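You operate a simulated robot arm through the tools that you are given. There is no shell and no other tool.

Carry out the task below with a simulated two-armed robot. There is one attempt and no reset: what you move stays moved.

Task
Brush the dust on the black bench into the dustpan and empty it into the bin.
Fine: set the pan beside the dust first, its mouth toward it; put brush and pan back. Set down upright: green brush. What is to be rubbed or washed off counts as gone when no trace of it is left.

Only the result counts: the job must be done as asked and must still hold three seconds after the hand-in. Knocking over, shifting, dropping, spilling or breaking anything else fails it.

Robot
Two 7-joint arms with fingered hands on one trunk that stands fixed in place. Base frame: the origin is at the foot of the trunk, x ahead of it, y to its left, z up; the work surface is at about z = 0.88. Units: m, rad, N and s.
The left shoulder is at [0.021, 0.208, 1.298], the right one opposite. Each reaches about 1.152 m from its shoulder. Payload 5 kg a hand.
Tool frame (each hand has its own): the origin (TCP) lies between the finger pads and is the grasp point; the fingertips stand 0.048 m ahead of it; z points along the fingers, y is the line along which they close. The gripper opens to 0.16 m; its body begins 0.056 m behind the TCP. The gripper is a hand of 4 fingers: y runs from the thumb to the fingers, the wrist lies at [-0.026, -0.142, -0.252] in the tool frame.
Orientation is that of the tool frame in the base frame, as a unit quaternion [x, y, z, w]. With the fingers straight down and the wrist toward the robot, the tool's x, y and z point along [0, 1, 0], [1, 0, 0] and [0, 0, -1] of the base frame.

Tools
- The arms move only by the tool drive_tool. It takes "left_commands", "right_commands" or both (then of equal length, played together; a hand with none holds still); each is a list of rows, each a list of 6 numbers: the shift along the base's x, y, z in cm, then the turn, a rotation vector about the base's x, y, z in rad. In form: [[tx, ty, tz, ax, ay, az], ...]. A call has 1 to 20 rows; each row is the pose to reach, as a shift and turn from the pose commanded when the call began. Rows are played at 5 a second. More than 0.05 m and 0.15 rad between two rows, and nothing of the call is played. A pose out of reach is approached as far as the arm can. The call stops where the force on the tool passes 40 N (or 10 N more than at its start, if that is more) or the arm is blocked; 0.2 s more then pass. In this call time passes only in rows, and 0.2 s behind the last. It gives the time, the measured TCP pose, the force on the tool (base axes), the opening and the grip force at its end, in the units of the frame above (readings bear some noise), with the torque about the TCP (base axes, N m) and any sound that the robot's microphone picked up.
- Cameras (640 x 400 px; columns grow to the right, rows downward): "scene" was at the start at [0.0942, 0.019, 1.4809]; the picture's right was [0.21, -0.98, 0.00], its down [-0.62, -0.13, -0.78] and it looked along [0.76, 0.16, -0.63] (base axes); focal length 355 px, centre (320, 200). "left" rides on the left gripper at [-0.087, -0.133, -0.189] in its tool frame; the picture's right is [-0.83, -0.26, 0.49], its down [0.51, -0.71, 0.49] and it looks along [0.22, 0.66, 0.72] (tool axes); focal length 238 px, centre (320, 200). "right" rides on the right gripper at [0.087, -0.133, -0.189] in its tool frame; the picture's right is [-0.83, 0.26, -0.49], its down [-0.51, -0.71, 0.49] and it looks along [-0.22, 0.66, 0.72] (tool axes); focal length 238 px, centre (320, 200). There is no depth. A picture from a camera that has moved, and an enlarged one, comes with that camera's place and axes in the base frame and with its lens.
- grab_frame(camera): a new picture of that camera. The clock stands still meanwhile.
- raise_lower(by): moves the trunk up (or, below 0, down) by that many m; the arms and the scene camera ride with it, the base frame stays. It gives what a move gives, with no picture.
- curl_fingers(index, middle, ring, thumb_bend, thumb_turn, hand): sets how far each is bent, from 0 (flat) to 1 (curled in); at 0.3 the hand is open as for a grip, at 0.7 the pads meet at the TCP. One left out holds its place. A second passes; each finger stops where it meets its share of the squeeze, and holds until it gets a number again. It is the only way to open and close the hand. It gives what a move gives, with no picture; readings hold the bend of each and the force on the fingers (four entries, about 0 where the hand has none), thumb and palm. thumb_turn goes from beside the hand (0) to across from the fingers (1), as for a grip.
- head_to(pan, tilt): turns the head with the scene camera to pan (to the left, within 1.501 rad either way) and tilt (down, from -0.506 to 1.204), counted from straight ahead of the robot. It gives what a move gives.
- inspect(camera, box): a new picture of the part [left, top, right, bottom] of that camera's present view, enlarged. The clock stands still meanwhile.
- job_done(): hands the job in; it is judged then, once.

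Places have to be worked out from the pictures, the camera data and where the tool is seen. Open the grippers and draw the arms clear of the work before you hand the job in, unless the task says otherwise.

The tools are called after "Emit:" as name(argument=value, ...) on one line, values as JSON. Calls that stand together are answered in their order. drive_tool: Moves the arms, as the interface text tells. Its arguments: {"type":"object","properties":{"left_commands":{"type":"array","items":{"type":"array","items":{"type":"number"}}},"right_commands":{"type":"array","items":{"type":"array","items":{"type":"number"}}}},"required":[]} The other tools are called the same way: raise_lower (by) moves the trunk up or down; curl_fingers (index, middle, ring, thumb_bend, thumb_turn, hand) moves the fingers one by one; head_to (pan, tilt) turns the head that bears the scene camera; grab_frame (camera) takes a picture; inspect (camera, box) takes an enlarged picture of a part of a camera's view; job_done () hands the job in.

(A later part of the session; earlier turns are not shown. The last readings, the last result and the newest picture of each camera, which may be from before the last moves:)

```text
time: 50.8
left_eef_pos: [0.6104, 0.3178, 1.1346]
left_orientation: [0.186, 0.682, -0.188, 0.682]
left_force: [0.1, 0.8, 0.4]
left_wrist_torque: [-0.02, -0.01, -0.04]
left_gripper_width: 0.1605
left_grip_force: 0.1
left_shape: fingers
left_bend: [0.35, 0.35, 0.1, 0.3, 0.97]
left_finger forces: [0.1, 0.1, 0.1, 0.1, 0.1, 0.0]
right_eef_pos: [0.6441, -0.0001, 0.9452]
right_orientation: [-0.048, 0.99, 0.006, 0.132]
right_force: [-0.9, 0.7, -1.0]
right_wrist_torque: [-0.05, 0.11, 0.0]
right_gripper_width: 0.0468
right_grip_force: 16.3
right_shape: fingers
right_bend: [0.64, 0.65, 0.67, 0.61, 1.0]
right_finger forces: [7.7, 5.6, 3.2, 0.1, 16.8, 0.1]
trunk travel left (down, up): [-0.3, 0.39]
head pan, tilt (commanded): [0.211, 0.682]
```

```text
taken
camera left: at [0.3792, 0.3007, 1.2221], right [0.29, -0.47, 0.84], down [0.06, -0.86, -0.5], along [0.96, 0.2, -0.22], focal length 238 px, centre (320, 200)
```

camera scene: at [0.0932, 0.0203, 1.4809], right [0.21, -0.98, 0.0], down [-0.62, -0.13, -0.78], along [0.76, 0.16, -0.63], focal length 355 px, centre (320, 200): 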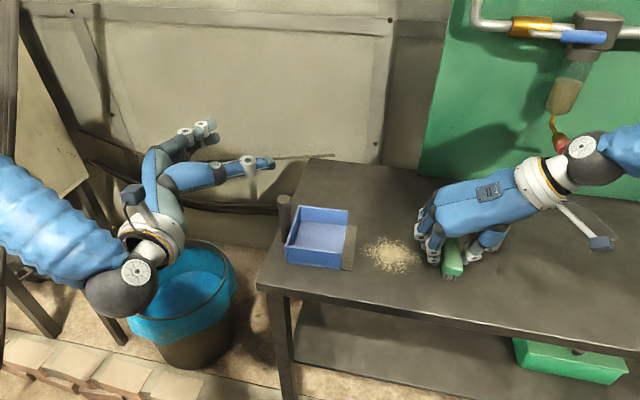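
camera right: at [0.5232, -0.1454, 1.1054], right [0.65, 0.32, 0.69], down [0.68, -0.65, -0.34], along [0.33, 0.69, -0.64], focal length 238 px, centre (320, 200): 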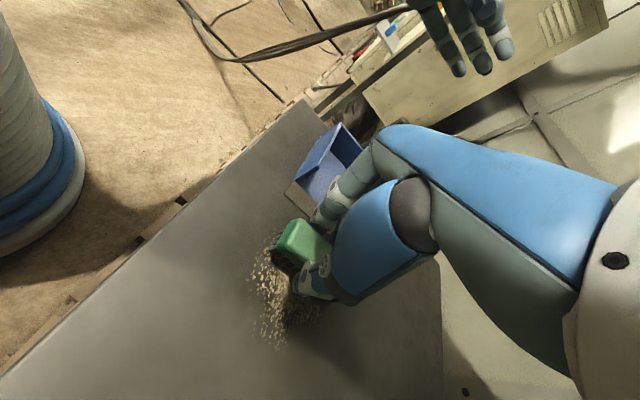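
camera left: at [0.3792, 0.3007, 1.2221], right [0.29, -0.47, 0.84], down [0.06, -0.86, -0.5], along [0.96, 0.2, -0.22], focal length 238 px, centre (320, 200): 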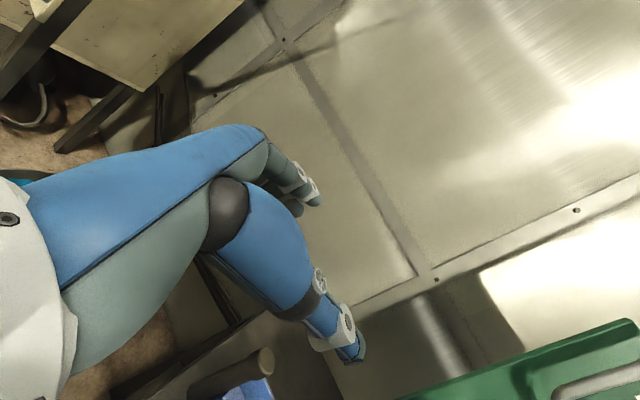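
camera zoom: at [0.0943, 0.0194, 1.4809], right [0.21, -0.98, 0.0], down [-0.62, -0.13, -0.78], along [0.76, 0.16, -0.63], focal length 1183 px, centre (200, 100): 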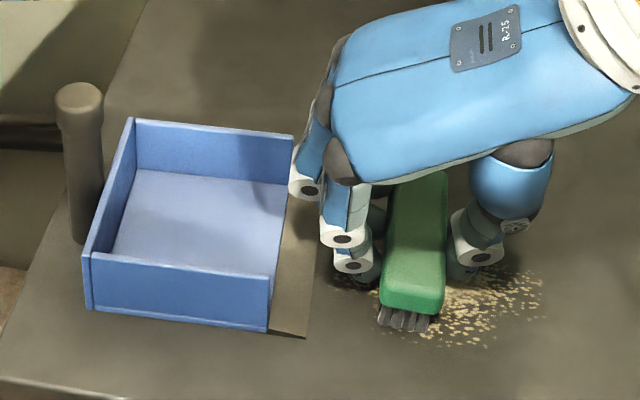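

The brush seems to have lost contact, since the force reads only its weight and some dust is left behind it. I zoom to see what moved.

Emit:
inspect(camera="scene", box=[340, 215, 440, 280])

Emit:
inspect(camera="right", box=[220, 180, 380, 360])

```text
6.15 times, centred on (390, 248) of scene
camera zoom: at [0.0943, 0.0194, 1.4809], right [0.21, -0.98, 0.0], down [-0.62, -0.13, -0.78], along [0.76, 0.16, -0.63], focal length 2184 px, centre (-111, -92)
```

zoom: 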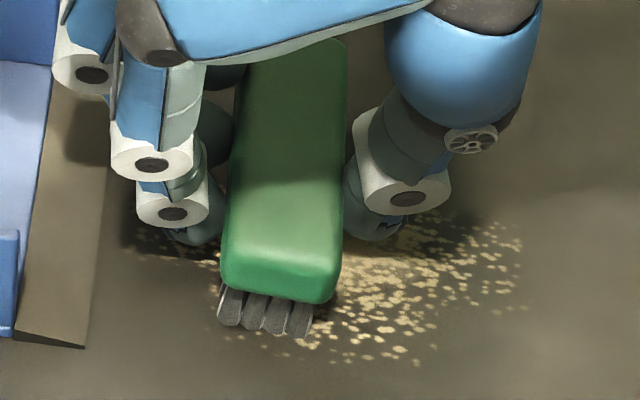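

```text
2.22 times, centred on (300, 270) of right
camera zoom: at [0.5232, -0.1454, 1.1054], right [0.65, 0.32, 0.69], down [0.68, -0.65, -0.34], along [0.33, 0.69, -0.64], focal length 530 px, centre (364, 44)
```

zoom: 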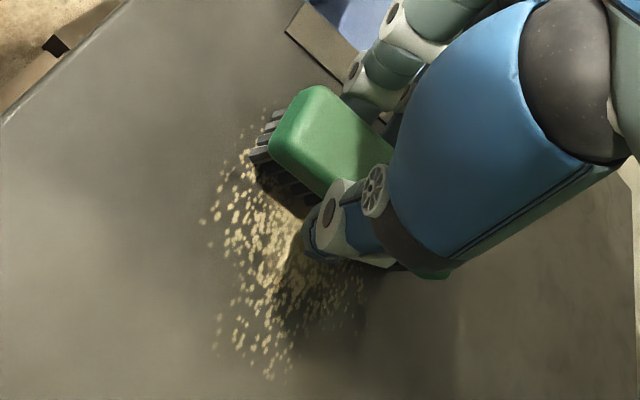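

The dust was untouched because the brush rode just above the bench. I lift, go back to the right side, and this time press to a firm contact.

Emit:
drive_tool(right_commands=[[0, 0, 1.5, 0, 0, 0], [0, 0, 3, 0, 0, 0], [0, -3.5, 3, 0, 0, 0], [0, -7, 3, 0, 0, 0], [0, -10.5, 3, 0, 0, 0], [0, -14, 3, 0, 0, 0], [0, -14, 1.5, 0, 0, 0], [0, -14, 0.3, 0, 0, 0], [0, -14, 0, 0, 0, 0], [0, -14, -0.2, 0, 0, 0], [0, -14, -0.4, 0, 0, 0]])

Emit:
inspect(camera="scene", box=[380, 200, 508, 280])

```text
time: 53.2
left_eef_pos: [0.6092, 0.3175, 1.1359]
left_orientation: [0.186, 0.683, -0.188, 0.681]
left_force: [0.6, 0.5, 0.4]
left_wrist_torque: [0.0, 0.01, 0.02]
left_gripper_width: 0.1602
left_grip_force: 0.1
left_shape: fingers
left_bend: [0.35, 0.35, 0.1, 0.3, 0.97]
left_finger forces: [0.1, 0.0, 0.0, 0.0, 0.0, 0.0]
right_eef_pos: [0.6439, -0.1408, 0.9439]
right_orientation: [-0.047, 0.99, 0.008, 0.134]
right_force: [-1.0, 0.5, 15.7]
right_wrist_torque: [-0.33, -0.15, 0.01]
right_gripper_width: 0.0469
right_grip_force: 18.7
right_shape: fingers
right_bend: [0.64, 0.65, 0.67, 0.61, 1.0]
right_finger forces: [7.6, 6.6, 4.9, 0.1, 18.4, 0.0]
trunk travel left (down, up): [-0.3, 0.39]
head pan, tilt (commanded): [0.211, 0.682]
```

```text
5.00 times, centred on (444, 240) of scene
camera zoom: at [0.0933, 0.0194, 1.4811], right [0.21, -0.98, 0.0], down [-0.62, -0.13, -0.78], along [0.76, 0.16, -0.63], focal length 1775 px, centre (-300, 0)
```

zoom: 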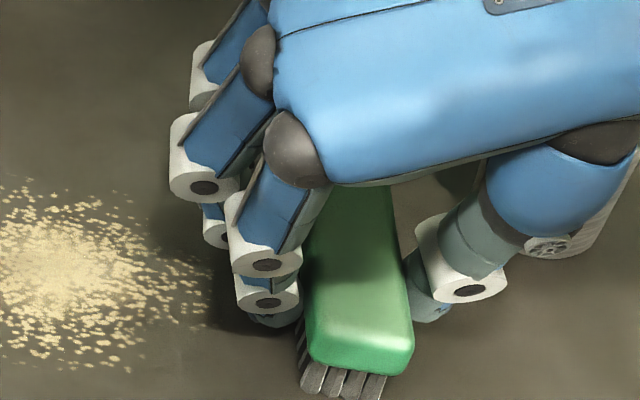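

Now 17 N of contact. I ease it slightly and sweep again over the same path, watching whether the dust moves.

Emit:
drive_tool(right_commands=[[0, 0.7, 0.08, 0, 0, 0], [0, 1.4, 0.08, 0, 0, 0], [0, 2.1, 0.08, 0, 0, 0], [0, 2.8, 0.08, 0, 0, 0], [0, 3.5, 0.08, 0, 0, 0], [0, 4.2, 0.08, 0, 0, 0], [0, 4.9, 0.08, 0, 0, 0], [0, 5.6, 0.08, 0, 0, 0], [0, 6.3, 0.08, 0, 0, 0], [0, 7, 0.08, 0, 0, 0]])

Emit:
inspect(camera="scene", box=[340, 190, 500, 290])

Emit:
inspect(camera="right", box=[220, 140, 380, 340])

```text
time: 55.4
left_eef_pos: [0.6086, 0.3174, 1.1354]
left_orientation: [0.186, 0.682, -0.188, 0.682]
left_force: [-0.9, -0.7, 0.1]
left_wrist_torque: [0.03, -0.02, -0.04]
left_gripper_width: 0.1604
left_grip_force: 0.0
left_shape: fingers
left_bend: [0.35, 0.35, 0.1, 0.3, 0.97]
left_finger forces: [0.0, 0.0, 0.0, 0.0, 0.0, 0.1]
right_eef_pos: [0.6443, -0.0705, 0.943]
right_orientation: [-0.049, 0.99, 0.007, 0.131]
right_force: [0.2, -3.8, 10.5]
right_wrist_torque: [-0.47, -0.07, -0.05]
right_gripper_width: 0.0468
right_grip_force: 17.2
right_shape: fingers
right_bend: [0.64, 0.66, 0.67, 0.61, 1.0]
right_finger forces: [6.3, 4.9, 4.3, 0.1, 19.2, 0.0]
trunk travel left (down, up): [-0.3, 0.39]
head pan, tilt (commanded): [0.211, 0.682]
```

```text
4.00 times, centred on (420, 240) of scene
camera zoom: at [0.0937, 0.0192, 1.4809], right [0.21, -0.98, 0.0], down [-0.62, -0.13, -0.78], along [0.76, 0.16, -0.63], focal length 1420 px, centre (-80, 40)
```

zoom: 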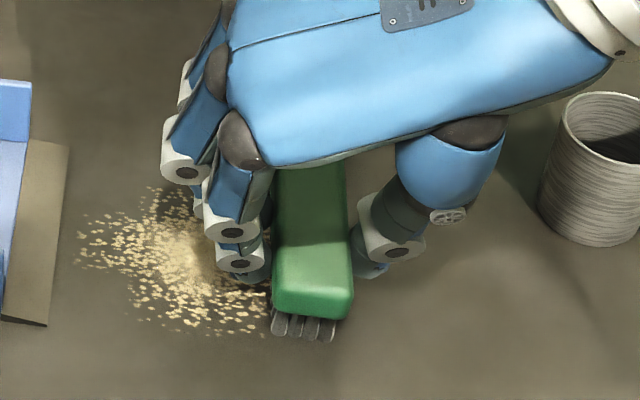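

```text
2.00 times, centred on (300, 240) of right
camera zoom: at [0.5231, -0.2163, 1.1024], right [0.65, 0.32, 0.69], down [0.68, -0.64, -0.34], along [0.33, 0.69, -0.64], focal length 477 px, centre (360, 120)
```

zoom: 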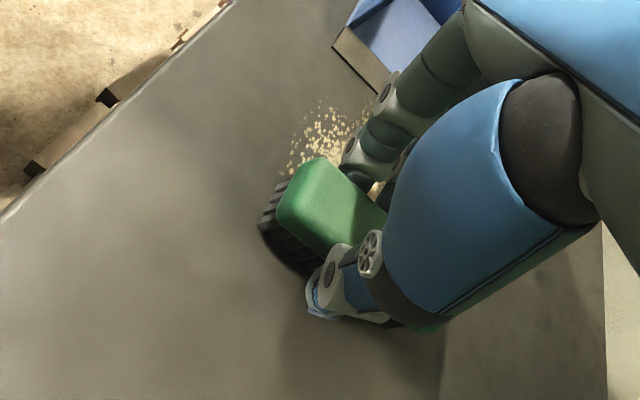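

This works: 10 N contact with drag, and the bench behind the brush is clean. I keep sweeping up to the lip.

Emit:
drive_tool(right_commands=[[0, 0.8, 0, 0, 0, 0], [0, 1.6, 0, 0, 0, 0], [0, 2.4, 0, 0, 0, 0], [0, 3.2, 0, 0, 0, 0], [0, 4.0, 0, 0, 0, 0], [0, 4.8, 0, 0, 0, 0], [0, 5.6, 0, 0, 0, 0], [0, 6.4, 0, 0, 0, 0], [0, 7.2, 0, 0, 0, 0], [0, 8.0, 0, 0, 0, 0], [0, 8.8, 0, 0, 0, 0], [0, 9.6, 0, 0, 0, 0], [0, 10.4, 0, 0, 0, 0]])

Emit:
inspect(camera="scene", box=[270, 180, 450, 290])

Emit:
inspect(camera="right", box=[220, 140, 380, 340])

```text
time: 58.2
left_eef_pos: [0.6088, 0.3168, 1.1354]
left_orientation: [0.187, 0.681, -0.187, 0.682]
left_force: [0.1, 0.0, 0.1]
left_wrist_torque: [-0.01, -0.01, -0.01]
left_gripper_width: 0.1604
left_grip_force: 0.1
left_shape: fingers
left_bend: [0.35, 0.35, 0.1, 0.3, 0.97]
left_finger forces: [0.0, 0.0, 0.0, 0.1, 0.1, 0.0]
right_eef_pos: [0.6451, 0.0322, 0.943]
right_orientation: [-0.048, 0.99, 0.007, 0.131]
right_force: [-0.1, -3.8, 10.9]
right_wrist_torque: [-0.48, -0.12, 0.0]
right_gripper_width: 0.0472
right_grip_force: 17.4
right_shape: fingers
right_bend: [0.64, 0.66, 0.67, 0.61, 1.0]
right_finger forces: [6.3, 5.1, 4.5, 0.0, 19.1, 0.0]
trunk travel left (down, up): [-0.3, 0.39]
head pan, tilt (commanded): [0.211, 0.682]
```

```text
3.56 times, centred on (360, 235) of scene
camera zoom: at [0.0936, 0.0189, 1.481], right [0.21, -0.98, 0.0], down [-0.62, -0.13, -0.78], along [0.76, 0.16, -0.63], focal length 1262 px, centre (178, 76)
```

zoom: 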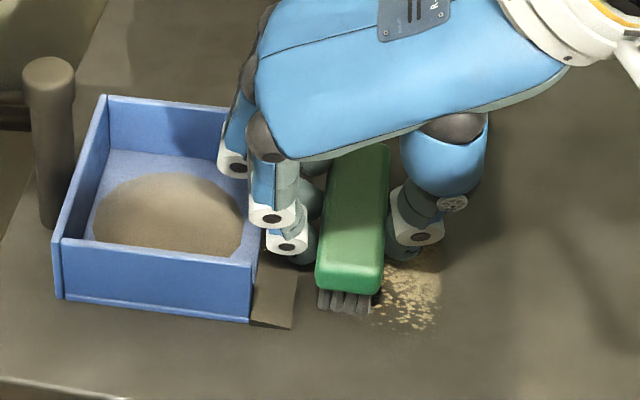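

```text
2.00 times, centred on (300, 240) of right
camera zoom: at [0.523, -0.1122, 1.1021], right [0.65, 0.32, 0.69], down [0.68, -0.64, -0.34], along [0.33, 0.69, -0.64], focal length 477 px, centre (360, 120)
```

zoom: 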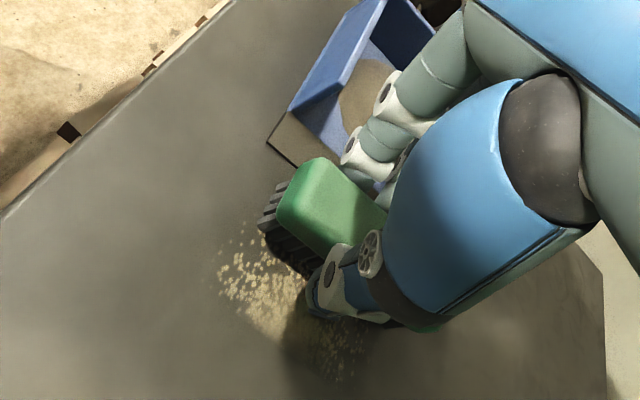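

The swept dust already lies as a heap in the pan, with a fainter residue left around (0.64, −0.02). I lift and repeat the stroke over the same strip.

Emit:
drive_tool(right_commands=[[0, 0, 1.5, 0, 0, 0], [0, -1, 3, 0, 0, 0], [0, -5, 3, 0, 0, 0], [0, -9, 3, 0, 0, 0], [0, -13, 3, 0, 0, 0], [0, -15, 2.5, 0, 0, 0], [0, -15, 1, 0, 0, 0], [0, -15, 0, 0, 0, 0], [0, -13.6, 0, 0, 0, 0], [0, -12.25, 0, 0, 0, 0], [0, -10.9, 0, 0, 0, 0], [0, -9.5, 0, 0, 0, 0], [0, -8.1, 0, 0, 0, 0], [0, -6.75, 0, 0, 0, 0], [0, -5.4, 0, 0, 0, 0], [0, -4.0, 0, 0, 0, 0], [0, -2.6, 0, 0, 0, 0], [0, -1.25, 0, 0, 0, 0], [0, 0.1, 0, 0, 0, 0], [0, 1.5, 0, 0, 0, 0]])

Emit:
inspect(camera="scene", box=[270, 180, 450, 290])

Emit:
inspect(camera="right", box=[220, 140, 380, 340])

```text
time: 62.4
left_eef_pos: [0.6088, 0.3175, 1.1352]
left_orientation: [0.186, 0.682, -0.187, 0.682]
left_force: [-0.7, 0.1, -0.1]
left_wrist_torque: [0.01, 0.0, 0.0]
left_gripper_width: 0.1604
left_grip_force: 0.1
left_shape: fingers
left_bend: [0.35, 0.35, 0.1, 0.3, 0.97]
left_finger forces: [0.1, 0.1, 0.0, 0.0, 0.0, 0.1]
right_eef_pos: [0.6446, 0.048, 0.9423]
right_orientation: [-0.048, 0.99, 0.007, 0.131]
right_force: [-1.3, -3.1, 10.2]
right_wrist_torque: [-0.48, -0.06, -0.02]
right_gripper_width: 0.0474
right_grip_force: 17.6
right_shape: fingers
right_bend: [0.64, 0.66, 0.67, 0.61, 1.0]
right_finger forces: [6.3, 5.2, 4.6, 0.0, 19.3, 0.0]
trunk travel left (down, up): [-0.3, 0.39]
head pan, tilt (commanded): [0.211, 0.682]
```

```text
3.56 times, centred on (360, 235) of scene
camera zoom: at [0.0935, 0.0193, 1.481], right [0.21, -0.98, 0.0], down [-0.62, -0.13, -0.78], along [0.76, 0.16, -0.63], focal length 1262 px, centre (178, 76)
```

zoom: 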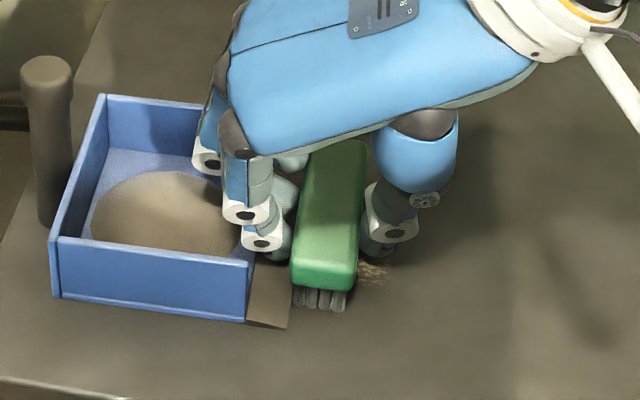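

```text
2.00 times, centred on (300, 240) of right
camera zoom: at [0.5228, -0.0967, 1.1021], right [0.65, 0.32, 0.69], down [0.68, -0.64, -0.34], along [0.33, 0.69, -0.64], focal length 477 px, centre (360, 120)
```

zoom: 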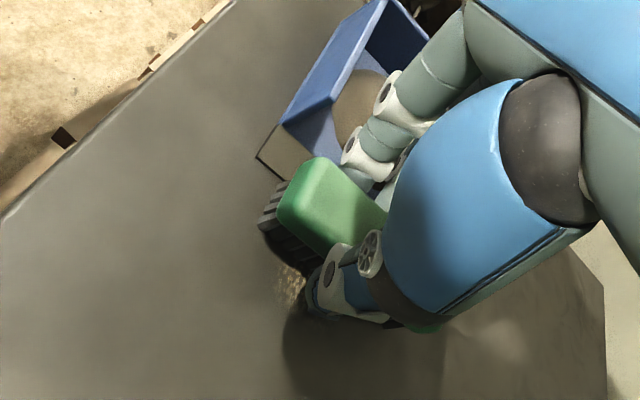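

Nearly all gone, only a faint patch right behind the brush. I sweep once more with the same stroke.

Emit:
drive_tool(right_commands=[[0, 0, 1.5, 0, 0, 0], [0, -1, 3, 0, 0, 0], [0, -5, 3, 0, 0, 0], [0, -9, 3, 0, 0, 0], [0, -13, 3, 0, 0, 0], [0, -16, 2.5, 0, 0, 0], [0, -16, 1, 0, 0, 0], [0, -16, 0, 0, 0, 0], [0, -14.6, 0, 0, 0, 0], [0, -13.25, 0, 0, 0, 0], [0, -11.9, 0, 0, 0, 0], [0, -10.5, 0, 0, 0, 0], [0, -9.1, 0, 0, 0, 0], [0, -7.75, 0, 0, 0, 0], [0, -6.4, 0, 0, 0, 0], [0, -5.0, 0, 0, 0, 0], [0, -3.6, 0, 0, 0, 0], [0, -2.25, 0, 0, 0, 0], [0, -0.9, 0, 0, 0, 0], [0, 0.4, 0, 0, 0, 0]])

Emit:
drive_tool(right_commands=[[0, 0, 1.5, 0, 0, 0], [0, -1, 3, 0, 0, 0], [0, -5, 4, 0, 0, 0], [0, -9, 5, 0, 0, 0], [0, -13, 6, 0, 0, 0], [0, -16, 7, 0, 0, 0]])

Emit:
inspect(camera="scene", box=[260, 170, 452, 290])

Emit:
grab_frame(camera="scene")

Emit:
grab_frame(camera="right")

```text
time: 66.6
left_eef_pos: [0.6106, 0.3171, 1.1357]
left_orientation: [0.186, 0.682, -0.187, 0.683]
left_force: [0.0, -0.4, 0.1]
left_wrist_torque: [0.0, -0.01, -0.02]
left_gripper_width: 0.1599
left_grip_force: 0.0
left_shape: fingers
left_bend: [0.35, 0.35, 0.1, 0.3, 0.97]
left_finger forces: [0.0, 0.0, 0.1, 0.0, 0.1, 0.1]
right_eef_pos: [0.6441, 0.0513, 0.9435]
right_orientation: [-0.048, 0.99, 0.007, 0.131]
right_force: [-0.3, -3.3, 7.5]
right_wrist_torque: [-0.35, -0.05, -0.07]
right_gripper_width: 0.0468
right_grip_force: 17.4
right_shape: fingers
right_bend: [0.64, 0.66, 0.67, 0.61, 1.0]
right_finger forces: [6.6, 5.0, 4.2, 0.1, 18.4, 0.0]
trunk travel left (down, up): [-0.3, 0.39]
head pan, tilt (commanded): [0.211, 0.682]
```

```text
time: 68.0
left_eef_pos: [0.6098, 0.3168, 1.1357]
left_orientation: [0.187, 0.681, -0.187, 0.682]
left_force: [-0.6, -0.1, -0.1]
left_wrist_torque: [0.02, 0.04, 0.09]
left_gripper_width: 0.1603
left_grip_force: 0.0
left_shape: fingers
left_bend: [0.35, 0.35, 0.1, 0.3, 0.97]
left_finger forces: [0.0, 0.0, 0.0, 0.0, 0.0, 0.0]
right_eef_pos: [0.6444, -0.1112, 1.0119]
right_orientation: [-0.049, 0.99, 0.008, 0.131]
right_force: [0.3, 0.6, -1.1]
right_wrist_torque: [-0.01, -0.05, -0.03]
right_gripper_width: 0.0473
right_grip_force: 15.7
right_shape: fingers
right_bend: [0.64, 0.66, 0.67, 0.61, 1.0]
right_finger forces: [7.7, 4.9, 3.2, 0.0, 16.1, 0.0]
trunk travel left (down, up): [-0.3, 0.39]
head pan, tilt (commanded): [0.211, 0.682]
```

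```text
3.33 times, centred on (356, 230) of scene
camera zoom: at [0.0938, 0.0182, 1.4809], right [0.21, -0.98, 0.0], down [-0.62, -0.13, -0.78], along [0.76, 0.16, -0.63], focal length 1183 px, centre (200, 100)
```

zoom: 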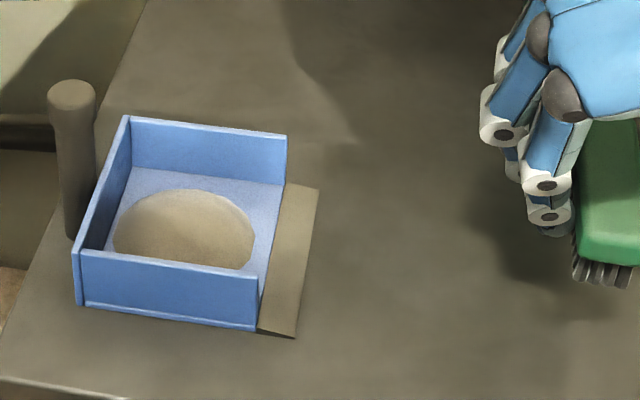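

```text
taken
camera scene: at [0.0938, 0.0182, 1.4809], right [0.21, -0.98, 0.0], down [-0.62, -0.13, -0.78], along [0.76, 0.16, -0.63], focal length 355 px, centre (320, 200)
```

scene: 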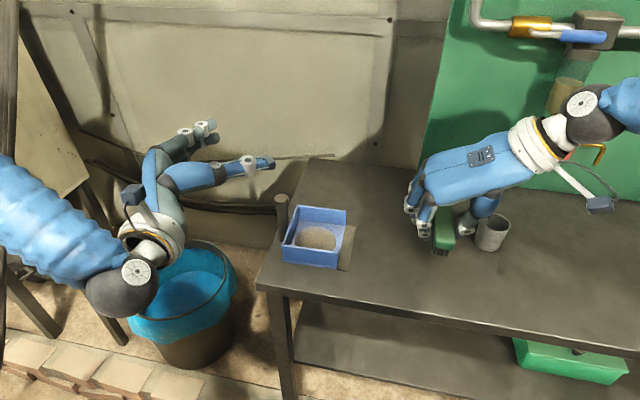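

```text
taken
camera right: at [0.5231, -0.2553, 1.1718], right [0.65, 0.32, 0.69], down [0.68, -0.64, -0.34], along [0.33, 0.69, -0.64], focal length 238 px, centre (320, 200)
```

right: 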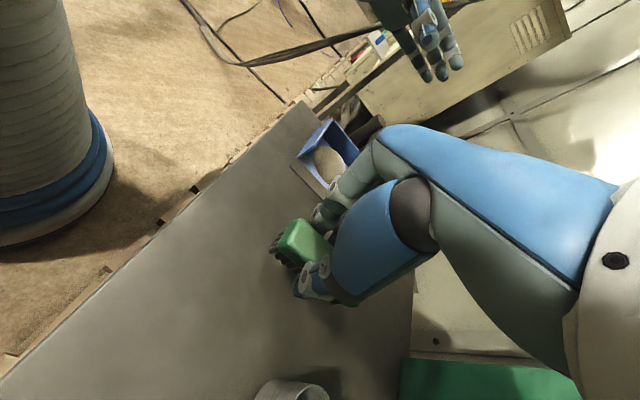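

The bench looks clean now and the heap is in the pan. I zoom hard on the swept area to look for traces.

Emit:
inspect(camera="scene", box=[335, 215, 455, 290])

Emit:
inspect(camera="scene", box=[330, 195, 410, 245])

Emit:
inspect(camera="right", box=[200, 160, 360, 320])

```text
5.33 times, centred on (395, 252) of scene
camera zoom: at [0.0938, 0.0182, 1.4809], right [0.21, -0.98, 0.0], down [-0.62, -0.13, -0.78], along [0.76, 0.16, -0.63], focal length 1893 px, centre (-80, -80)
```

zoom: 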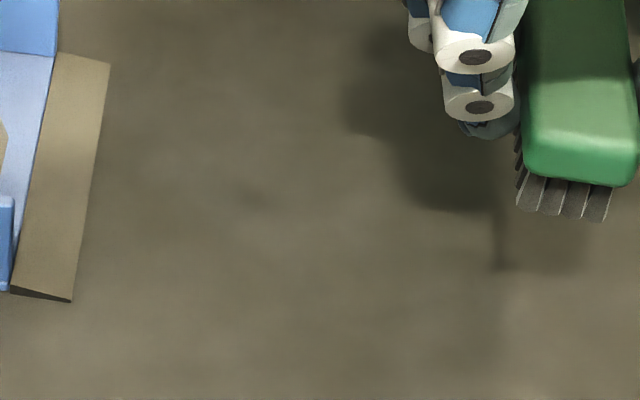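

```text
8.00 times, centred on (370, 220) of scene
camera zoom: at [0.0938, 0.0182, 1.4809], right [0.21, -0.98, 0.0], down [-0.62, -0.13, -0.78], along [0.76, 0.16, -0.63], focal length 2839 px, centre (-80, 40)
```

zoom: 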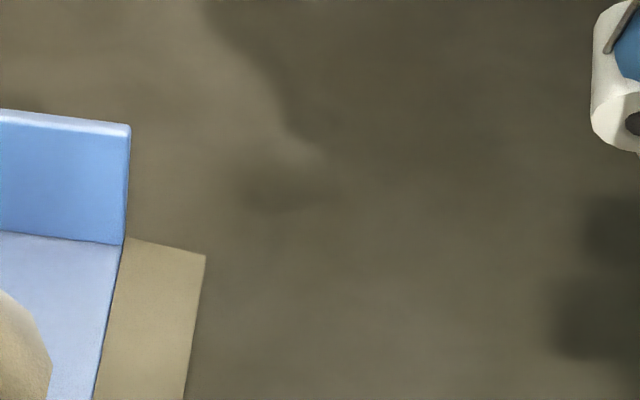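

```text
2.50 times, centred on (280, 240) of right
camera zoom: at [0.5231, -0.2553, 1.1718], right [0.65, 0.32, 0.69], down [0.68, -0.64, -0.34], along [0.33, 0.69, -0.64], focal length 596 px, centre (420, 100)
```

zoom: 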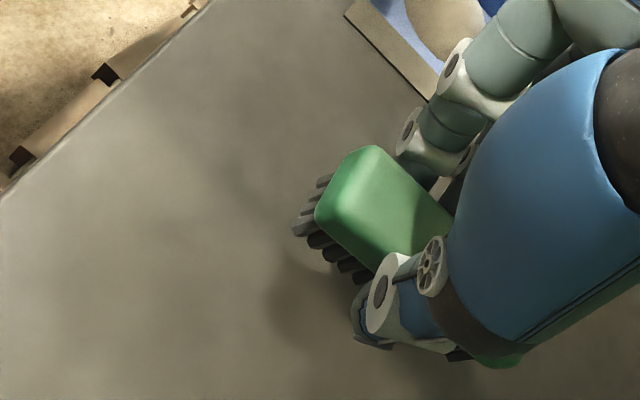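

No trace is visible. To be safe against faint residue at the edges, I add a stroke shifted 1.2 cm away from the robot, and then one shifted 1 cm toward it.

Emit:
drive_tool(right_commands=[[0.6, -0.5, -2.5, 0, 0, 0], [1.2, -1, -5, 0, 0, 0], [1.2, -1, -6.5, 0, 0, 0], [1.2, -1, -7, 0, 0, 0], [1.2, 0.2, -7, 0, 0, 0], [1.2, 1.4, -7, 0, 0, 0], [1.2, 2.6, -7, 0, 0, 0], [1.2, 3.9, -7, 0, 0, 0], [1.2, 5.1, -7, 0, 0, 0], [1.2, 6.3, -7, 0, 0, 0], [1.2, 7.6, -7, 0, 0, 0], [1.2, 8.8, -7, 0, 0, 0], [1.2, 10, -7, 0, 0, 0], [1.2, 11.3, -7, 0, 0, 0], [1.2, 12.6, -7, 0, 0, 0], [1.2, 13.8, -7, 0, 0, 0], [1.2, 15, -7, 0, 0, 0], [1.2, 15, -5, 0, 0, 0], [0.5, 14, -3, 0, 0, 0]])

Emit:
drive_tool(right_commands=[[-0.2, -4, 0, 0, 0, 0], [-0.8, -8, 0, 0, 0, 0], [-1.5, -12, 0, 0, 0, 0], [-1.5, -15, -1, 0, 0, 0], [-1.5, -15, -3.2, 0, 0, 0], [-1.5, -15, -4, 0, 0, 0], [-1.5, -13.8, -4, 0, 0, 0], [-1.5, -12.5, -4, 0, 0, 0], [-1.5, -11.2, -4, 0, 0, 0], [-1.5, -9.9, -4, 0, 0, 0], [-1.5, -8.6, -4, 0, 0, 0], [-1.5, -7.3, -4, 0, 0, 0], [-1.5, -6, -4, 0, 0, 0], [-1.5, -4.7, -4, 0, 0, 0], [-1.5, -3.4, -4, 0, 0, 0], [-1.5, -2.1, -4, 0, 0, 0], [-1.5, -0.8, -4, 0, 0, 0], [-1.5, 0.6, -4, 0, 0, 0], [-1.5, 0.6, -2, 0, 0, 0], [-1.5, -2, 1, 0, 0, 0]])

Emit:
inspect(camera="scene", box=[260, 170, 452, 290])

```text
time: 72.0
left_eef_pos: [0.6087, 0.3167, 1.1364]
left_orientation: [0.187, 0.682, -0.186, 0.682]
left_force: [0.0, -0.4, 0.3]
left_wrist_torque: [0.01, 0.05, 0.04]
left_gripper_width: 0.1603
left_grip_force: 0.2
left_shape: fingers
left_bend: [0.35, 0.35, 0.1, 0.3, 0.97]
left_finger forces: [0.0, 0.0, 0.0, 0.1, 0.1, 0.0]
right_eef_pos: [0.6485, 0.0302, 0.9822]
right_orientation: [-0.05, 0.99, 0.008, 0.132]
right_force: [-1.1, 0.1, -1.8]
right_wrist_torque: [0.03, -0.05, -0.03]
right_gripper_width: 0.0473
right_grip_force: 16.0
right_shape: fingers
right_bend: [0.64, 0.66, 0.67, 0.61, 1.0]
right_finger forces: [7.9, 4.9, 3.3, 0.1, 16.1, 0.0]
trunk travel left (down, up): [-0.3, 0.39]
head pan, tilt (commanded): [0.211, 0.682]
```

```text
time: 76.2
left_eef_pos: [0.6089, 0.3157, 1.1357]
left_orientation: [0.186, 0.681, -0.187, 0.683]
left_force: [0.0, -1.3, 0.7]
left_wrist_torque: [0.0, 0.03, 0.06]
left_gripper_width: 0.1602
left_grip_force: 0.1
left_shape: fingers
left_bend: [0.35, 0.35, 0.1, 0.3, 0.97]
left_finger forces: [0.0, 0.0, 0.1, 0.0, 0.0, 0.0]
right_eef_pos: [0.6338, 0.0107, 0.9927]
right_orientation: [-0.05, 0.99, 0.008, 0.13]
right_force: [-1.7, -0.9, -2.3]
right_wrist_torque: [0.08, -0.14, 0.0]
right_gripper_width: 0.0474
right_grip_force: 16.4
right_shape: fingers
right_bend: [0.64, 0.66, 0.67, 0.61, 1.0]
right_finger forces: [7.8, 4.9, 3.3, 0.0, 16.1, 0.1]
trunk travel left (down, up): [-0.3, 0.39]
head pan, tilt (commanded): [0.211, 0.682]
```

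```text
3.33 times, centred on (356, 230) of scene
camera zoom: at [0.0935, 0.0172, 1.481], right [0.21, -0.98, 0.0], down [-0.62, -0.13, -0.78], along [0.76, 0.16, -0.63], focal length 1183 px, centre (200, 100)
```

zoom: 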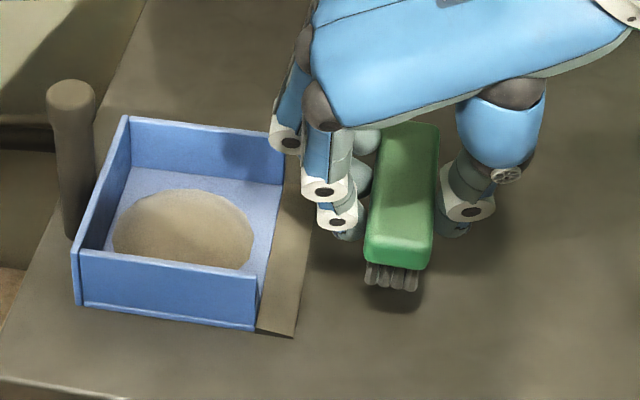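

The bench is clean and the pan undisturbed. I now carry the brush back over its original spot, hovering first.

Emit:
drive_tool(right_commands=[[0, -2, 1, 0, 0, 0], [0.5, -4.6, 2, 0, 0, 0], [3.5, -4.6, 2, 0, 0, 0], [7, -4.6, 2, 0, 0, 0], [10.5, -4.6, 2, 0, 0, 0], [14, -4.6, 2, 0, 0, 0], [17.5, -4.6, 2, 0, 0, 0], [20.5, -4.6, 2, 0, 0, 0], [22.5, -4.6, 1.5, 0, 0, 0]])

Emit:
grab_frame(camera="scene")

Emit:
inspect(camera="scene", box=[340, 120, 468, 216])

Emit:
inspect(camera="scene", box=[335, 205, 455, 290])

```text
time: 78.2
left_eef_pos: [0.6103, 0.3176, 1.1349]
left_orientation: [0.186, 0.682, -0.187, 0.682]
left_force: [0.7, -0.6, -0.5]
left_wrist_torque: [0.03, -0.01, -0.06]
left_gripper_width: 0.1601
left_grip_force: 0.1
left_shape: fingers
left_bend: [0.35, 0.35, 0.1, 0.3, 0.97]
left_finger forces: [0.0, 0.0, 0.0, 0.0, 0.0, 0.1]
right_eef_pos: [0.8601, -0.0338, 1.0065]
right_orientation: [-0.049, 0.99, 0.007, 0.13]
right_force: [0.6, 1.1, -2.5]
right_wrist_torque: [-0.01, 0.09, 0.03]
right_gripper_width: 0.0473
right_grip_force: 16.2
right_shape: fingers
right_bend: [0.64, 0.66, 0.67, 0.61, 1.0]
right_finger forces: [7.8, 4.8, 3.2, 0.0, 15.8, 0.0]
trunk travel left (down, up): [-0.3, 0.39]
head pan, tilt (commanded): [0.211, 0.682]
```

```text
taken
camera scene: at [0.0952, 0.0193, 1.4808], right [0.21, -0.98, 0.0], down [-0.62, -0.13, -0.78], along [0.76, 0.16, -0.63], focal length 355 px, centre (320, 200)
```

scene: 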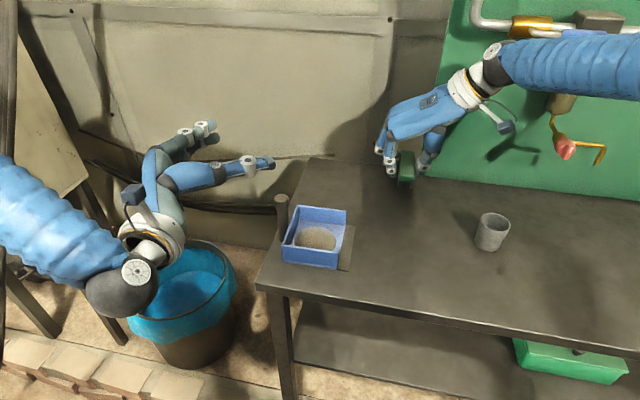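

```text
4.17 times, centred on (404, 168) of scene
camera zoom: at [0.0952, 0.0193, 1.4808], right [0.21, -0.98, 0.0], down [-0.62, -0.13, -0.78], along [0.76, 0.16, -0.63], focal length 1479 px, centre (-30, 333)
```

zoom: 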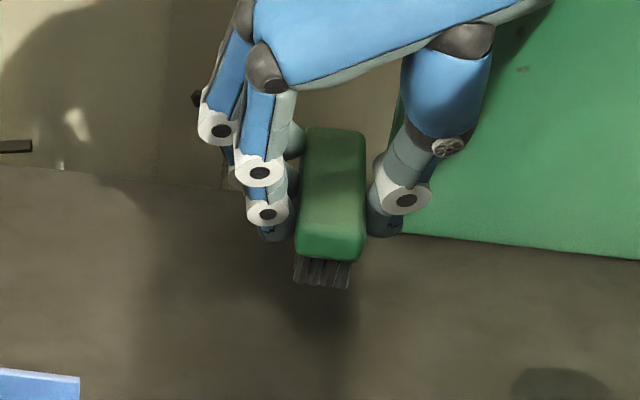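

```text
4.71 times, centred on (395, 248) of scene
camera zoom: at [0.0952, 0.0193, 1.4808], right [0.21, -0.98, 0.0], down [-0.62, -0.13, -0.78], along [0.76, 0.16, -0.63], focal length 1670 px, centre (-33, -24)
```

zoom: 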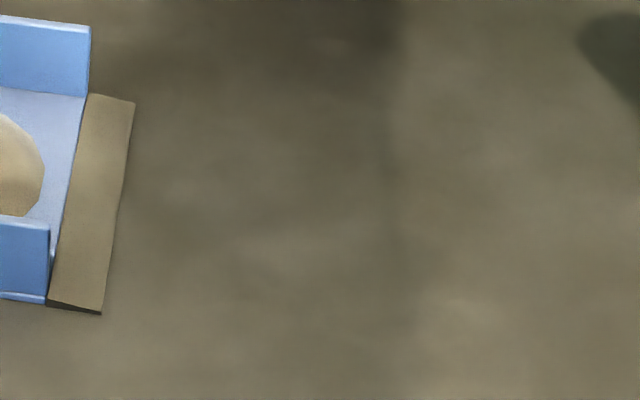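

The swept area is clean all over. The brush hangs aligned about 6 mm too far out, so I correct that and lower it to just above its old place.

Emit:
drive_tool(right_commands=[[-0.3, -0.1, -1.5, 0, 0, 0], [-0.6, -0.1, -3, 0, 0, 0], [-0.6, -0.1, -4.5, 0, 0, 0], [-0.6, -0.1, -5.5, 0, 0, 0], [-0.6, -0.1, -5.9, 0, 0, 0]])

Emit:
inspect(camera="scene", box=[370, 170, 450, 220])

```text
time: 79.4
left_eef_pos: [0.6103, 0.3175, 1.1368]
left_orientation: [0.186, 0.682, -0.187, 0.682]
left_force: [0.9, -0.7, -0.4]
left_wrist_torque: [0.02, -0.01, -0.02]
left_gripper_width: 0.1603
left_grip_force: 0.0
left_shape: fingers
left_bend: [0.35, 0.35, 0.1, 0.3, 0.97]
left_finger forces: [0.0, 0.1, 0.0, 0.0, 0.0, 0.1]
right_eef_pos: [0.855, -0.0348, 0.9475]
right_orientation: [-0.048, 0.99, 0.007, 0.131]
right_force: [0.6, -1.1, -1.5]
right_wrist_torque: [-0.01, 0.05, 0.0]
right_gripper_width: 0.0473
right_grip_force: 15.8
right_shape: fingers
right_bend: [0.64, 0.66, 0.67, 0.61, 1.0]
right_finger forces: [7.9, 4.8, 3.1, 0.0, 16.0, 0.1]
trunk travel left (down, up): [-0.3, 0.39]
head pan, tilt (commanded): [0.211, 0.682]
```

```text
8.00 times, centred on (410, 195) of scene
camera zoom: at [0.0947, 0.019, 1.4809], right [0.21, -0.98, 0.0], down [-0.62, -0.13, -0.78], along [0.76, 0.16, -0.63], focal length 2839 px, centre (-400, 240)
```

zoom: 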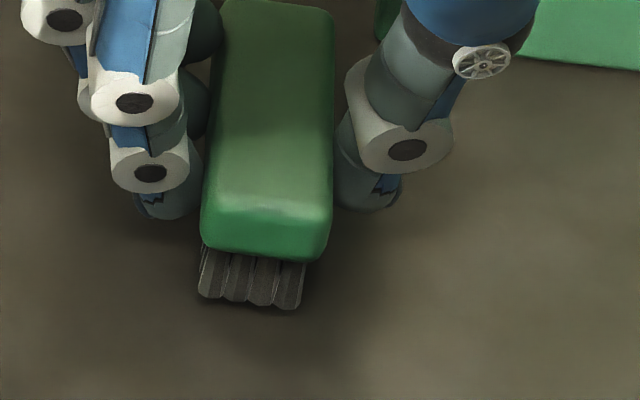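

It matches the original view within about 2 mm. I set it down with small steps until the bench carries it.

Emit:
drive_tool(right_commands=[[0, 0.1, -0.15, 0, 0, 0], [0, 0.1, -0.3, 0, 0, 0], [0, 0.1, -0.4, 0, 0, 0]])

Emit:
inspect(camera="scene", box=[370, 170, 450, 220])

```text
time: 80.2
left_eef_pos: [0.6098, 0.3175, 1.1365]
left_orientation: [0.186, 0.682, -0.186, 0.682]
left_force: [0.4, -0.4, 0.5]
left_wrist_torque: [0.0, 0.0, 0.02]
left_gripper_width: 0.1603
left_grip_force: 0.0
left_shape: fingers
left_bend: [0.35, 0.35, 0.1, 0.3, 0.97]
left_finger forces: [0.0, 0.0, 0.0, 0.0, 0.1, 0.1]
right_eef_pos: [0.8526, -0.0346, 0.9448]
right_orientation: [-0.049, 0.99, 0.007, 0.131]
right_force: [-0.2, 0.2, -1.6]
right_wrist_torque: [-0.02, 0.04, -0.02]
right_gripper_width: 0.0474
right_grip_force: 15.6
right_shape: fingers
right_bend: [0.64, 0.66, 0.67, 0.61, 1.0]
right_finger forces: [7.9, 4.8, 3.2, 0.0, 15.9, 0.0]
trunk travel left (down, up): [-0.3, 0.39]
head pan, tilt (commanded): [0.211, 0.682]
```

```text
8.00 times, centred on (410, 195) of scene
camera zoom: at [0.0945, 0.0191, 1.4809], right [0.21, -0.98, 0.0], down [-0.62, -0.13, -0.78], along [0.76, 0.16, -0.63], focal length 2839 px, centre (-400, 240)
```

zoom: 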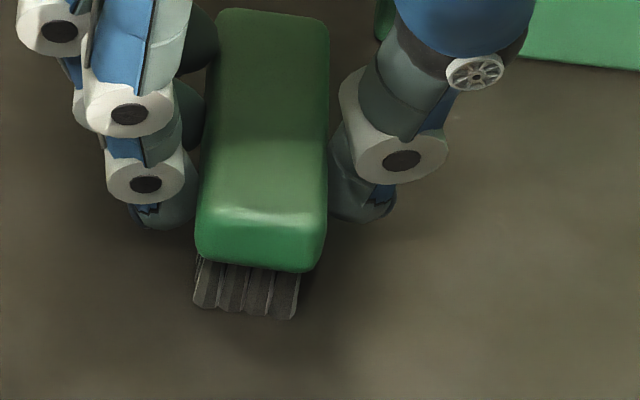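

Not yet carried. I lower a bit further with a 3 mm shift outward.

Emit:
drive_tool(right_commands=[[0.3, 0, -0.1, 0, 0, 0], [0.3, 0, -0.2, 0, 0, 0], [0.3, 0, -0.3, 0, 0, 0]])

Emit:
inspect(camera="scene", box=[370, 170, 450, 220])

```text
time: 81.0
left_eef_pos: [0.609, 0.3172, 1.1363]
left_orientation: [0.185, 0.681, -0.187, 0.683]
left_force: [-0.6, -0.3, -0.4]
left_wrist_torque: [-0.02, -0.01, -0.03]
left_gripper_width: 0.1603
left_grip_force: 0.1
left_shape: fingers
left_bend: [0.35, 0.35, 0.1, 0.3, 0.97]
left_finger forces: [0.1, 0.0, 0.0, 0.0, 0.1, 0.1]
right_eef_pos: [0.8571, -0.0343, 0.9429]
right_orientation: [-0.049, 0.99, 0.007, 0.132]
right_force: [-0.7, 1.4, 8.4]
right_wrist_torque: [-0.12, -0.03, 0.01]
right_gripper_width: 0.0471
right_grip_force: 16.9
right_shape: fingers
right_bend: [0.64, 0.66, 0.67, 0.61, 1.0]
right_finger forces: [8.3, 5.2, 4.0, 0.1, 16.5, 0.1]
trunk travel left (down, up): [-0.3, 0.39]
head pan, tilt (commanded): [0.211, 0.682]
```

```text
8.00 times, centred on (410, 195) of scene
camera zoom: at [0.0935, 0.0192, 1.481], right [0.21, -0.98, 0.0], down [-0.62, -0.13, -0.78], along [0.76, 0.16, -0.63], focal length 2839 px, centre (-400, 240)
```

zoom: 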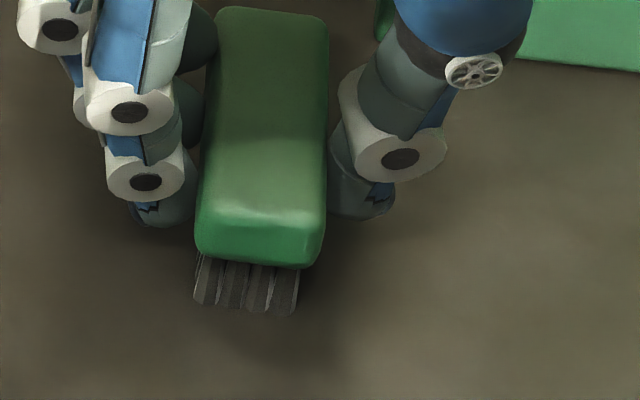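

The brush stands on the bench in its old place. I relax the pressure slightly and open the fingers evenly.

Emit:
drive_tool(right_commands=[[0, 0, 0.15, 0, 0, 0]])

Emit:
curl_fingers(hand="right", index=0.56, middle=0.56, ring=0.56, thumb_bend=0.54)

Emit:
curl_fingers(hand="right", index=0.35, middle=0.35, ring=0.35, thumb_bend=0.35)

Emit:
inspect(camera="scene", box=[340, 130, 468, 226])

```text
time: 81.4
left_eef_pos: [0.6092, 0.3172, 1.1352]
left_orientation: [0.186, 0.681, -0.188, 0.683]
left_force: [-0.3, 0.2, -0.5]
left_wrist_torque: [-0.01, 0.01, 0.02]
left_gripper_width: 0.1601
left_grip_force: 0.0
left_shape: fingers
left_bend: [0.35, 0.35, 0.1, 0.3, 0.97]
left_finger forces: [0.0, 0.0, 0.0, 0.0, 0.0, 0.0]
right_eef_pos: [0.857, -0.0351, 0.9423]
right_orientation: [-0.049, 0.99, 0.007, 0.132]
right_force: [-0.6, 1.0, 4.7]
right_wrist_torque: [-0.07, -0.04, 0.04]
right_gripper_width: 0.0472
right_grip_force: 16.8
right_shape: fingers
right_bend: [0.64, 0.66, 0.67, 0.61, 1.0]
right_finger forces: [8.4, 5.3, 3.8, 0.0, 16.0, 0.0]
trunk travel left (down, up): [-0.3, 0.39]
head pan, tilt (commanded): [0.211, 0.682]
```

```text
time: 82.4
left_eef_pos: [0.6096, 0.3177, 1.1361]
left_orientation: [0.187, 0.682, -0.187, 0.682]
left_force: [0.6, -0.5, -0.3]
left_wrist_torque: [0.0, -0.01, 0.01]
left_gripper_width: 0.1603
left_grip_force: 0.1
left_shape: fingers
left_bend: [0.35, 0.35, 0.1, 0.3, 0.97]
left_finger forces: [0.0, 0.0, 0.0, 0.1, 0.1, 0.1]
right_eef_pos: [0.8568, -0.0342, 0.9434]
right_orientation: [-0.049, 0.99, 0.006, 0.131]
right_force: [0.7, 0.3, -0.7]
right_wrist_torque: [0.0, -0.02, 0.0]
right_gripper_width: 0.0703
right_grip_force: 0.2
right_shape: fingers
right_bend: [0.56, 0.56, 0.56, 0.54, 1.0]
right_finger forces: [0.0, 0.1, 0.0, 0.0, 0.1, 0.1]
trunk travel left (down, up): [-0.3, 0.39]
head pan, tilt (commanded): [0.211, 0.682]
```

```text
time: 83.4
left_eef_pos: [0.6111, 0.317, 1.1358]
left_orientation: [0.186, 0.682, -0.187, 0.682]
left_force: [-1.1, 0.4, 0.5]
left_wrist_torque: [-0.03, -0.01, 0.0]
left_gripper_width: 0.1604
left_grip_force: 0.1
left_shape: fingers
left_bend: [0.35, 0.35, 0.1, 0.3, 0.97]
left_finger forces: [0.0, 0.1, 0.0, 0.1, 0.0, 0.0]
right_eef_pos: [0.8568, -0.0332, 0.9425]
right_orientation: [-0.049, 0.99, 0.006, 0.131]
right_force: [0.8, -0.4, 0.1]
right_wrist_torque: [0.0, 0.0, 0.01]
right_gripper_width: 0.1505
right_grip_force: 0.0
right_shape: fingers
right_bend: [0.35, 0.35, 0.35, 0.35, 0.98]
right_finger forces: [0.1, 0.0, 0.0, 0.0, 0.1, 0.1]
trunk travel left (down, up): [-0.3, 0.39]
head pan, tilt (commanded): [0.211, 0.682]
```

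```text
4.17 times, centred on (404, 178) of scene
camera zoom: at [0.0944, 0.019, 1.4809], right [0.21, -0.98, 0.0], down [-0.62, -0.13, -0.78], along [0.76, 0.16, -0.63], focal length 1479 px, centre (-30, 292)
```

zoom: 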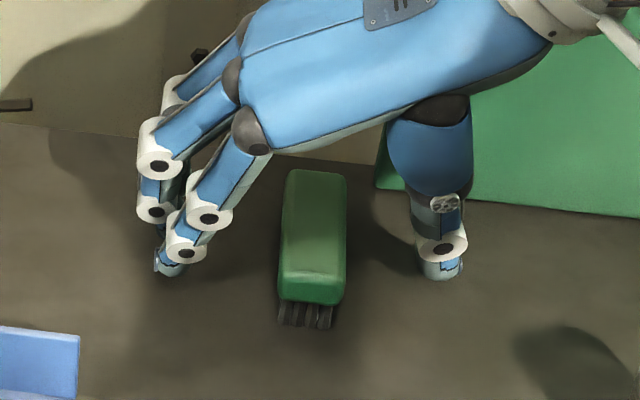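

The brush stands upright on its bristles at its old place. I raise the right hand straight up and then draw it back to its starting pose.

Emit:
drive_tool(right_commands=[[0, 0, 2, 0, 0, 0], [0, 0, 5, 0, 0, 0], [0, 0, 8.5, 0, 0, 0], [0, 0, 12, 0, 0, 0], [0, 0, 15, 0, 0, 0]])

Emit:
drive_tool(right_commands=[[-2, -1.5, 0.5, 0.0165, 0.0182, -0.1384], [-4.3, -3.1, 1, 0.033, 0.0364, -0.2767], [-6.5, -4.7, 1.5, 0.0494, 0.0546, -0.4151], [-8.6, -6.2, 2, 0.0659, 0.0728, -0.5534], [-10.8, -7.8, 2.5, 0.0824, 0.091, -0.6918], [-12.9, -9.3, 3, 0.0989, 0.1093, -0.8302], [-15, -10.9, 3.5, 0.1153, 0.1275, -0.9685], [-17.2, -12.4, 4, 0.1318, 0.1457, -1.1069], [-19.4, -14, 4.5, 0.1483, 0.1639, -1.2452], [-21.5, -15.5, 5, 0.1648, 0.1821, -1.3836], [-23.7, -17.1, 5.5, 0.1812, 0.2003, -1.5219], [-25.8, -18.6, 6, 0.1977, 0.2185, -1.6603]])

Emit:
grab_frame(camera="scene")

Emit:
inspect(camera="scene", box=[370, 170, 450, 220])

Emit:
grab_frame(camera="right")

```text
time: 84.6
left_eef_pos: [0.6098, 0.3172, 1.1354]
left_orientation: [0.187, 0.682, -0.187, 0.682]
left_force: [-0.3, -0.5, 0.0]
left_wrist_torque: [0.02, -0.02, 0.01]
left_gripper_width: 0.1603
left_grip_force: 0.1
left_shape: fingers
left_bend: [0.35, 0.35, 0.1, 0.3, 0.97]
left_finger forces: [0.0, 0.0, 0.0, 0.0, 0.0, 0.0]
right_eef_pos: [0.8559, -0.0345, 1.0933]
right_orientation: [-0.049, 0.99, 0.007, 0.131]
right_force: [0.1, 0.5, -1.2]
right_wrist_torque: [0.01, -0.07, -0.03]
right_gripper_width: 0.1504
right_grip_force: 0.0
right_shape: fingers
right_bend: [0.35, 0.35, 0.35, 0.35, 0.98]
right_finger forces: [0.0, 0.1, 0.1, 0.1, 0.0, 0.0]
trunk travel left (down, up): [-0.3, 0.39]
head pan, tilt (commanded): [0.211, 0.682]
```

```text
time: 87.2
left_eef_pos: [0.6098, 0.3178, 1.1374]
left_orientation: [0.186, 0.682, -0.187, 0.682]
left_force: [0.0, 0.7, 0.9]
left_wrist_torque: [-0.01, 0.02, 0.03]
left_gripper_width: 0.1606
left_grip_force: 0.2
left_shape: fingers
left_bend: [0.35, 0.35, 0.1, 0.3, 0.97]
left_finger forces: [0.0, 0.1, 0.0, 0.0, 0.0, 0.0]
right_eef_pos: [0.5986, -0.2207, 1.1544]
right_orientation: [0.709, 0.706, 0.0, 0.001]
right_force: [0.0, -0.1, 1.1]
right_wrist_torque: [-0.04, -0.03, -0.06]
right_gripper_width: 0.1501
right_grip_force: 0.1
right_shape: fingers
right_bend: [0.35, 0.35, 0.35, 0.35, 0.98]
right_finger forces: [0.1, 0.0, 0.0, 0.0, 0.0, 0.0]
trunk travel left (down, up): [-0.3, 0.39]
head pan, tilt (commanded): [0.211, 0.682]
```

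```text
taken
camera scene: at [0.093, 0.0197, 1.481], right [0.21, -0.98, 0.0], down [-0.62, -0.13, -0.78], along [0.76, 0.16, -0.63], focal length 355 px, centre (320, 200)
```

scene: 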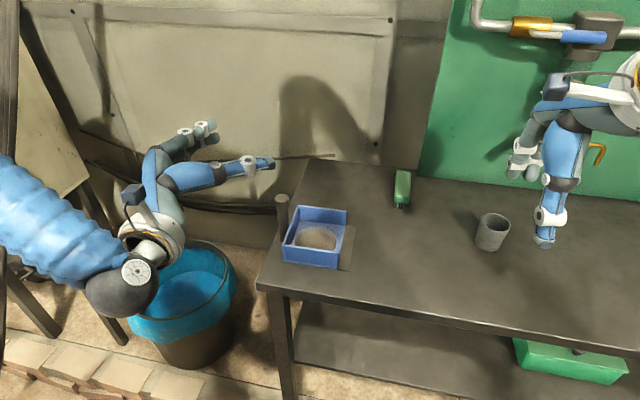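

```text
8.00 times, centred on (410, 195) of scene
camera zoom: at [0.093, 0.0197, 1.481], right [0.21, -0.98, 0.0], down [-0.62, -0.13, -0.78], along [0.76, 0.16, -0.63], focal length 2839 px, centre (-400, 240)
```

zoom: 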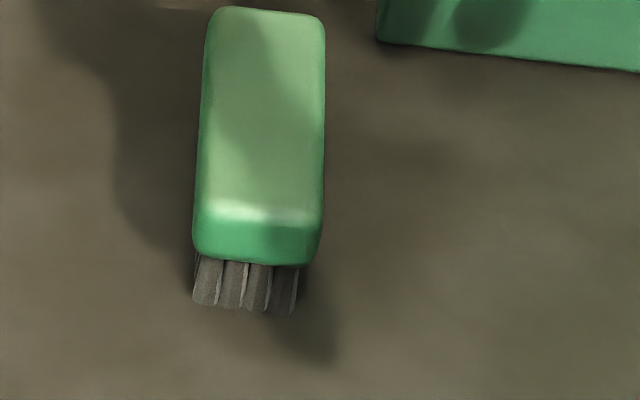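

```text
taken
camera right: at [0.463, -0.1313, 1.3426], right [0.26, -0.83, 0.49], down [-0.71, -0.51, -0.49], along [0.66, -0.22, -0.72], focal length 238 px, centre (320, 200)
```

right: 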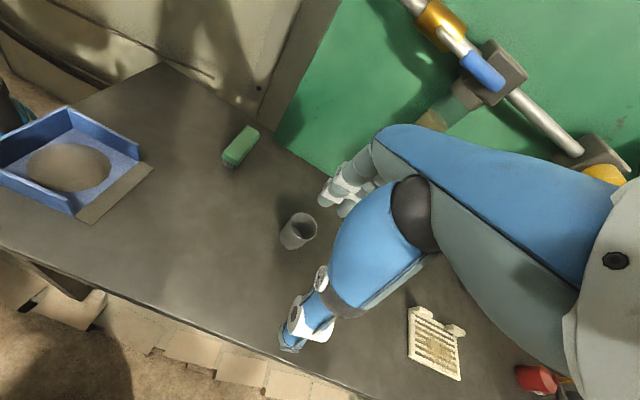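

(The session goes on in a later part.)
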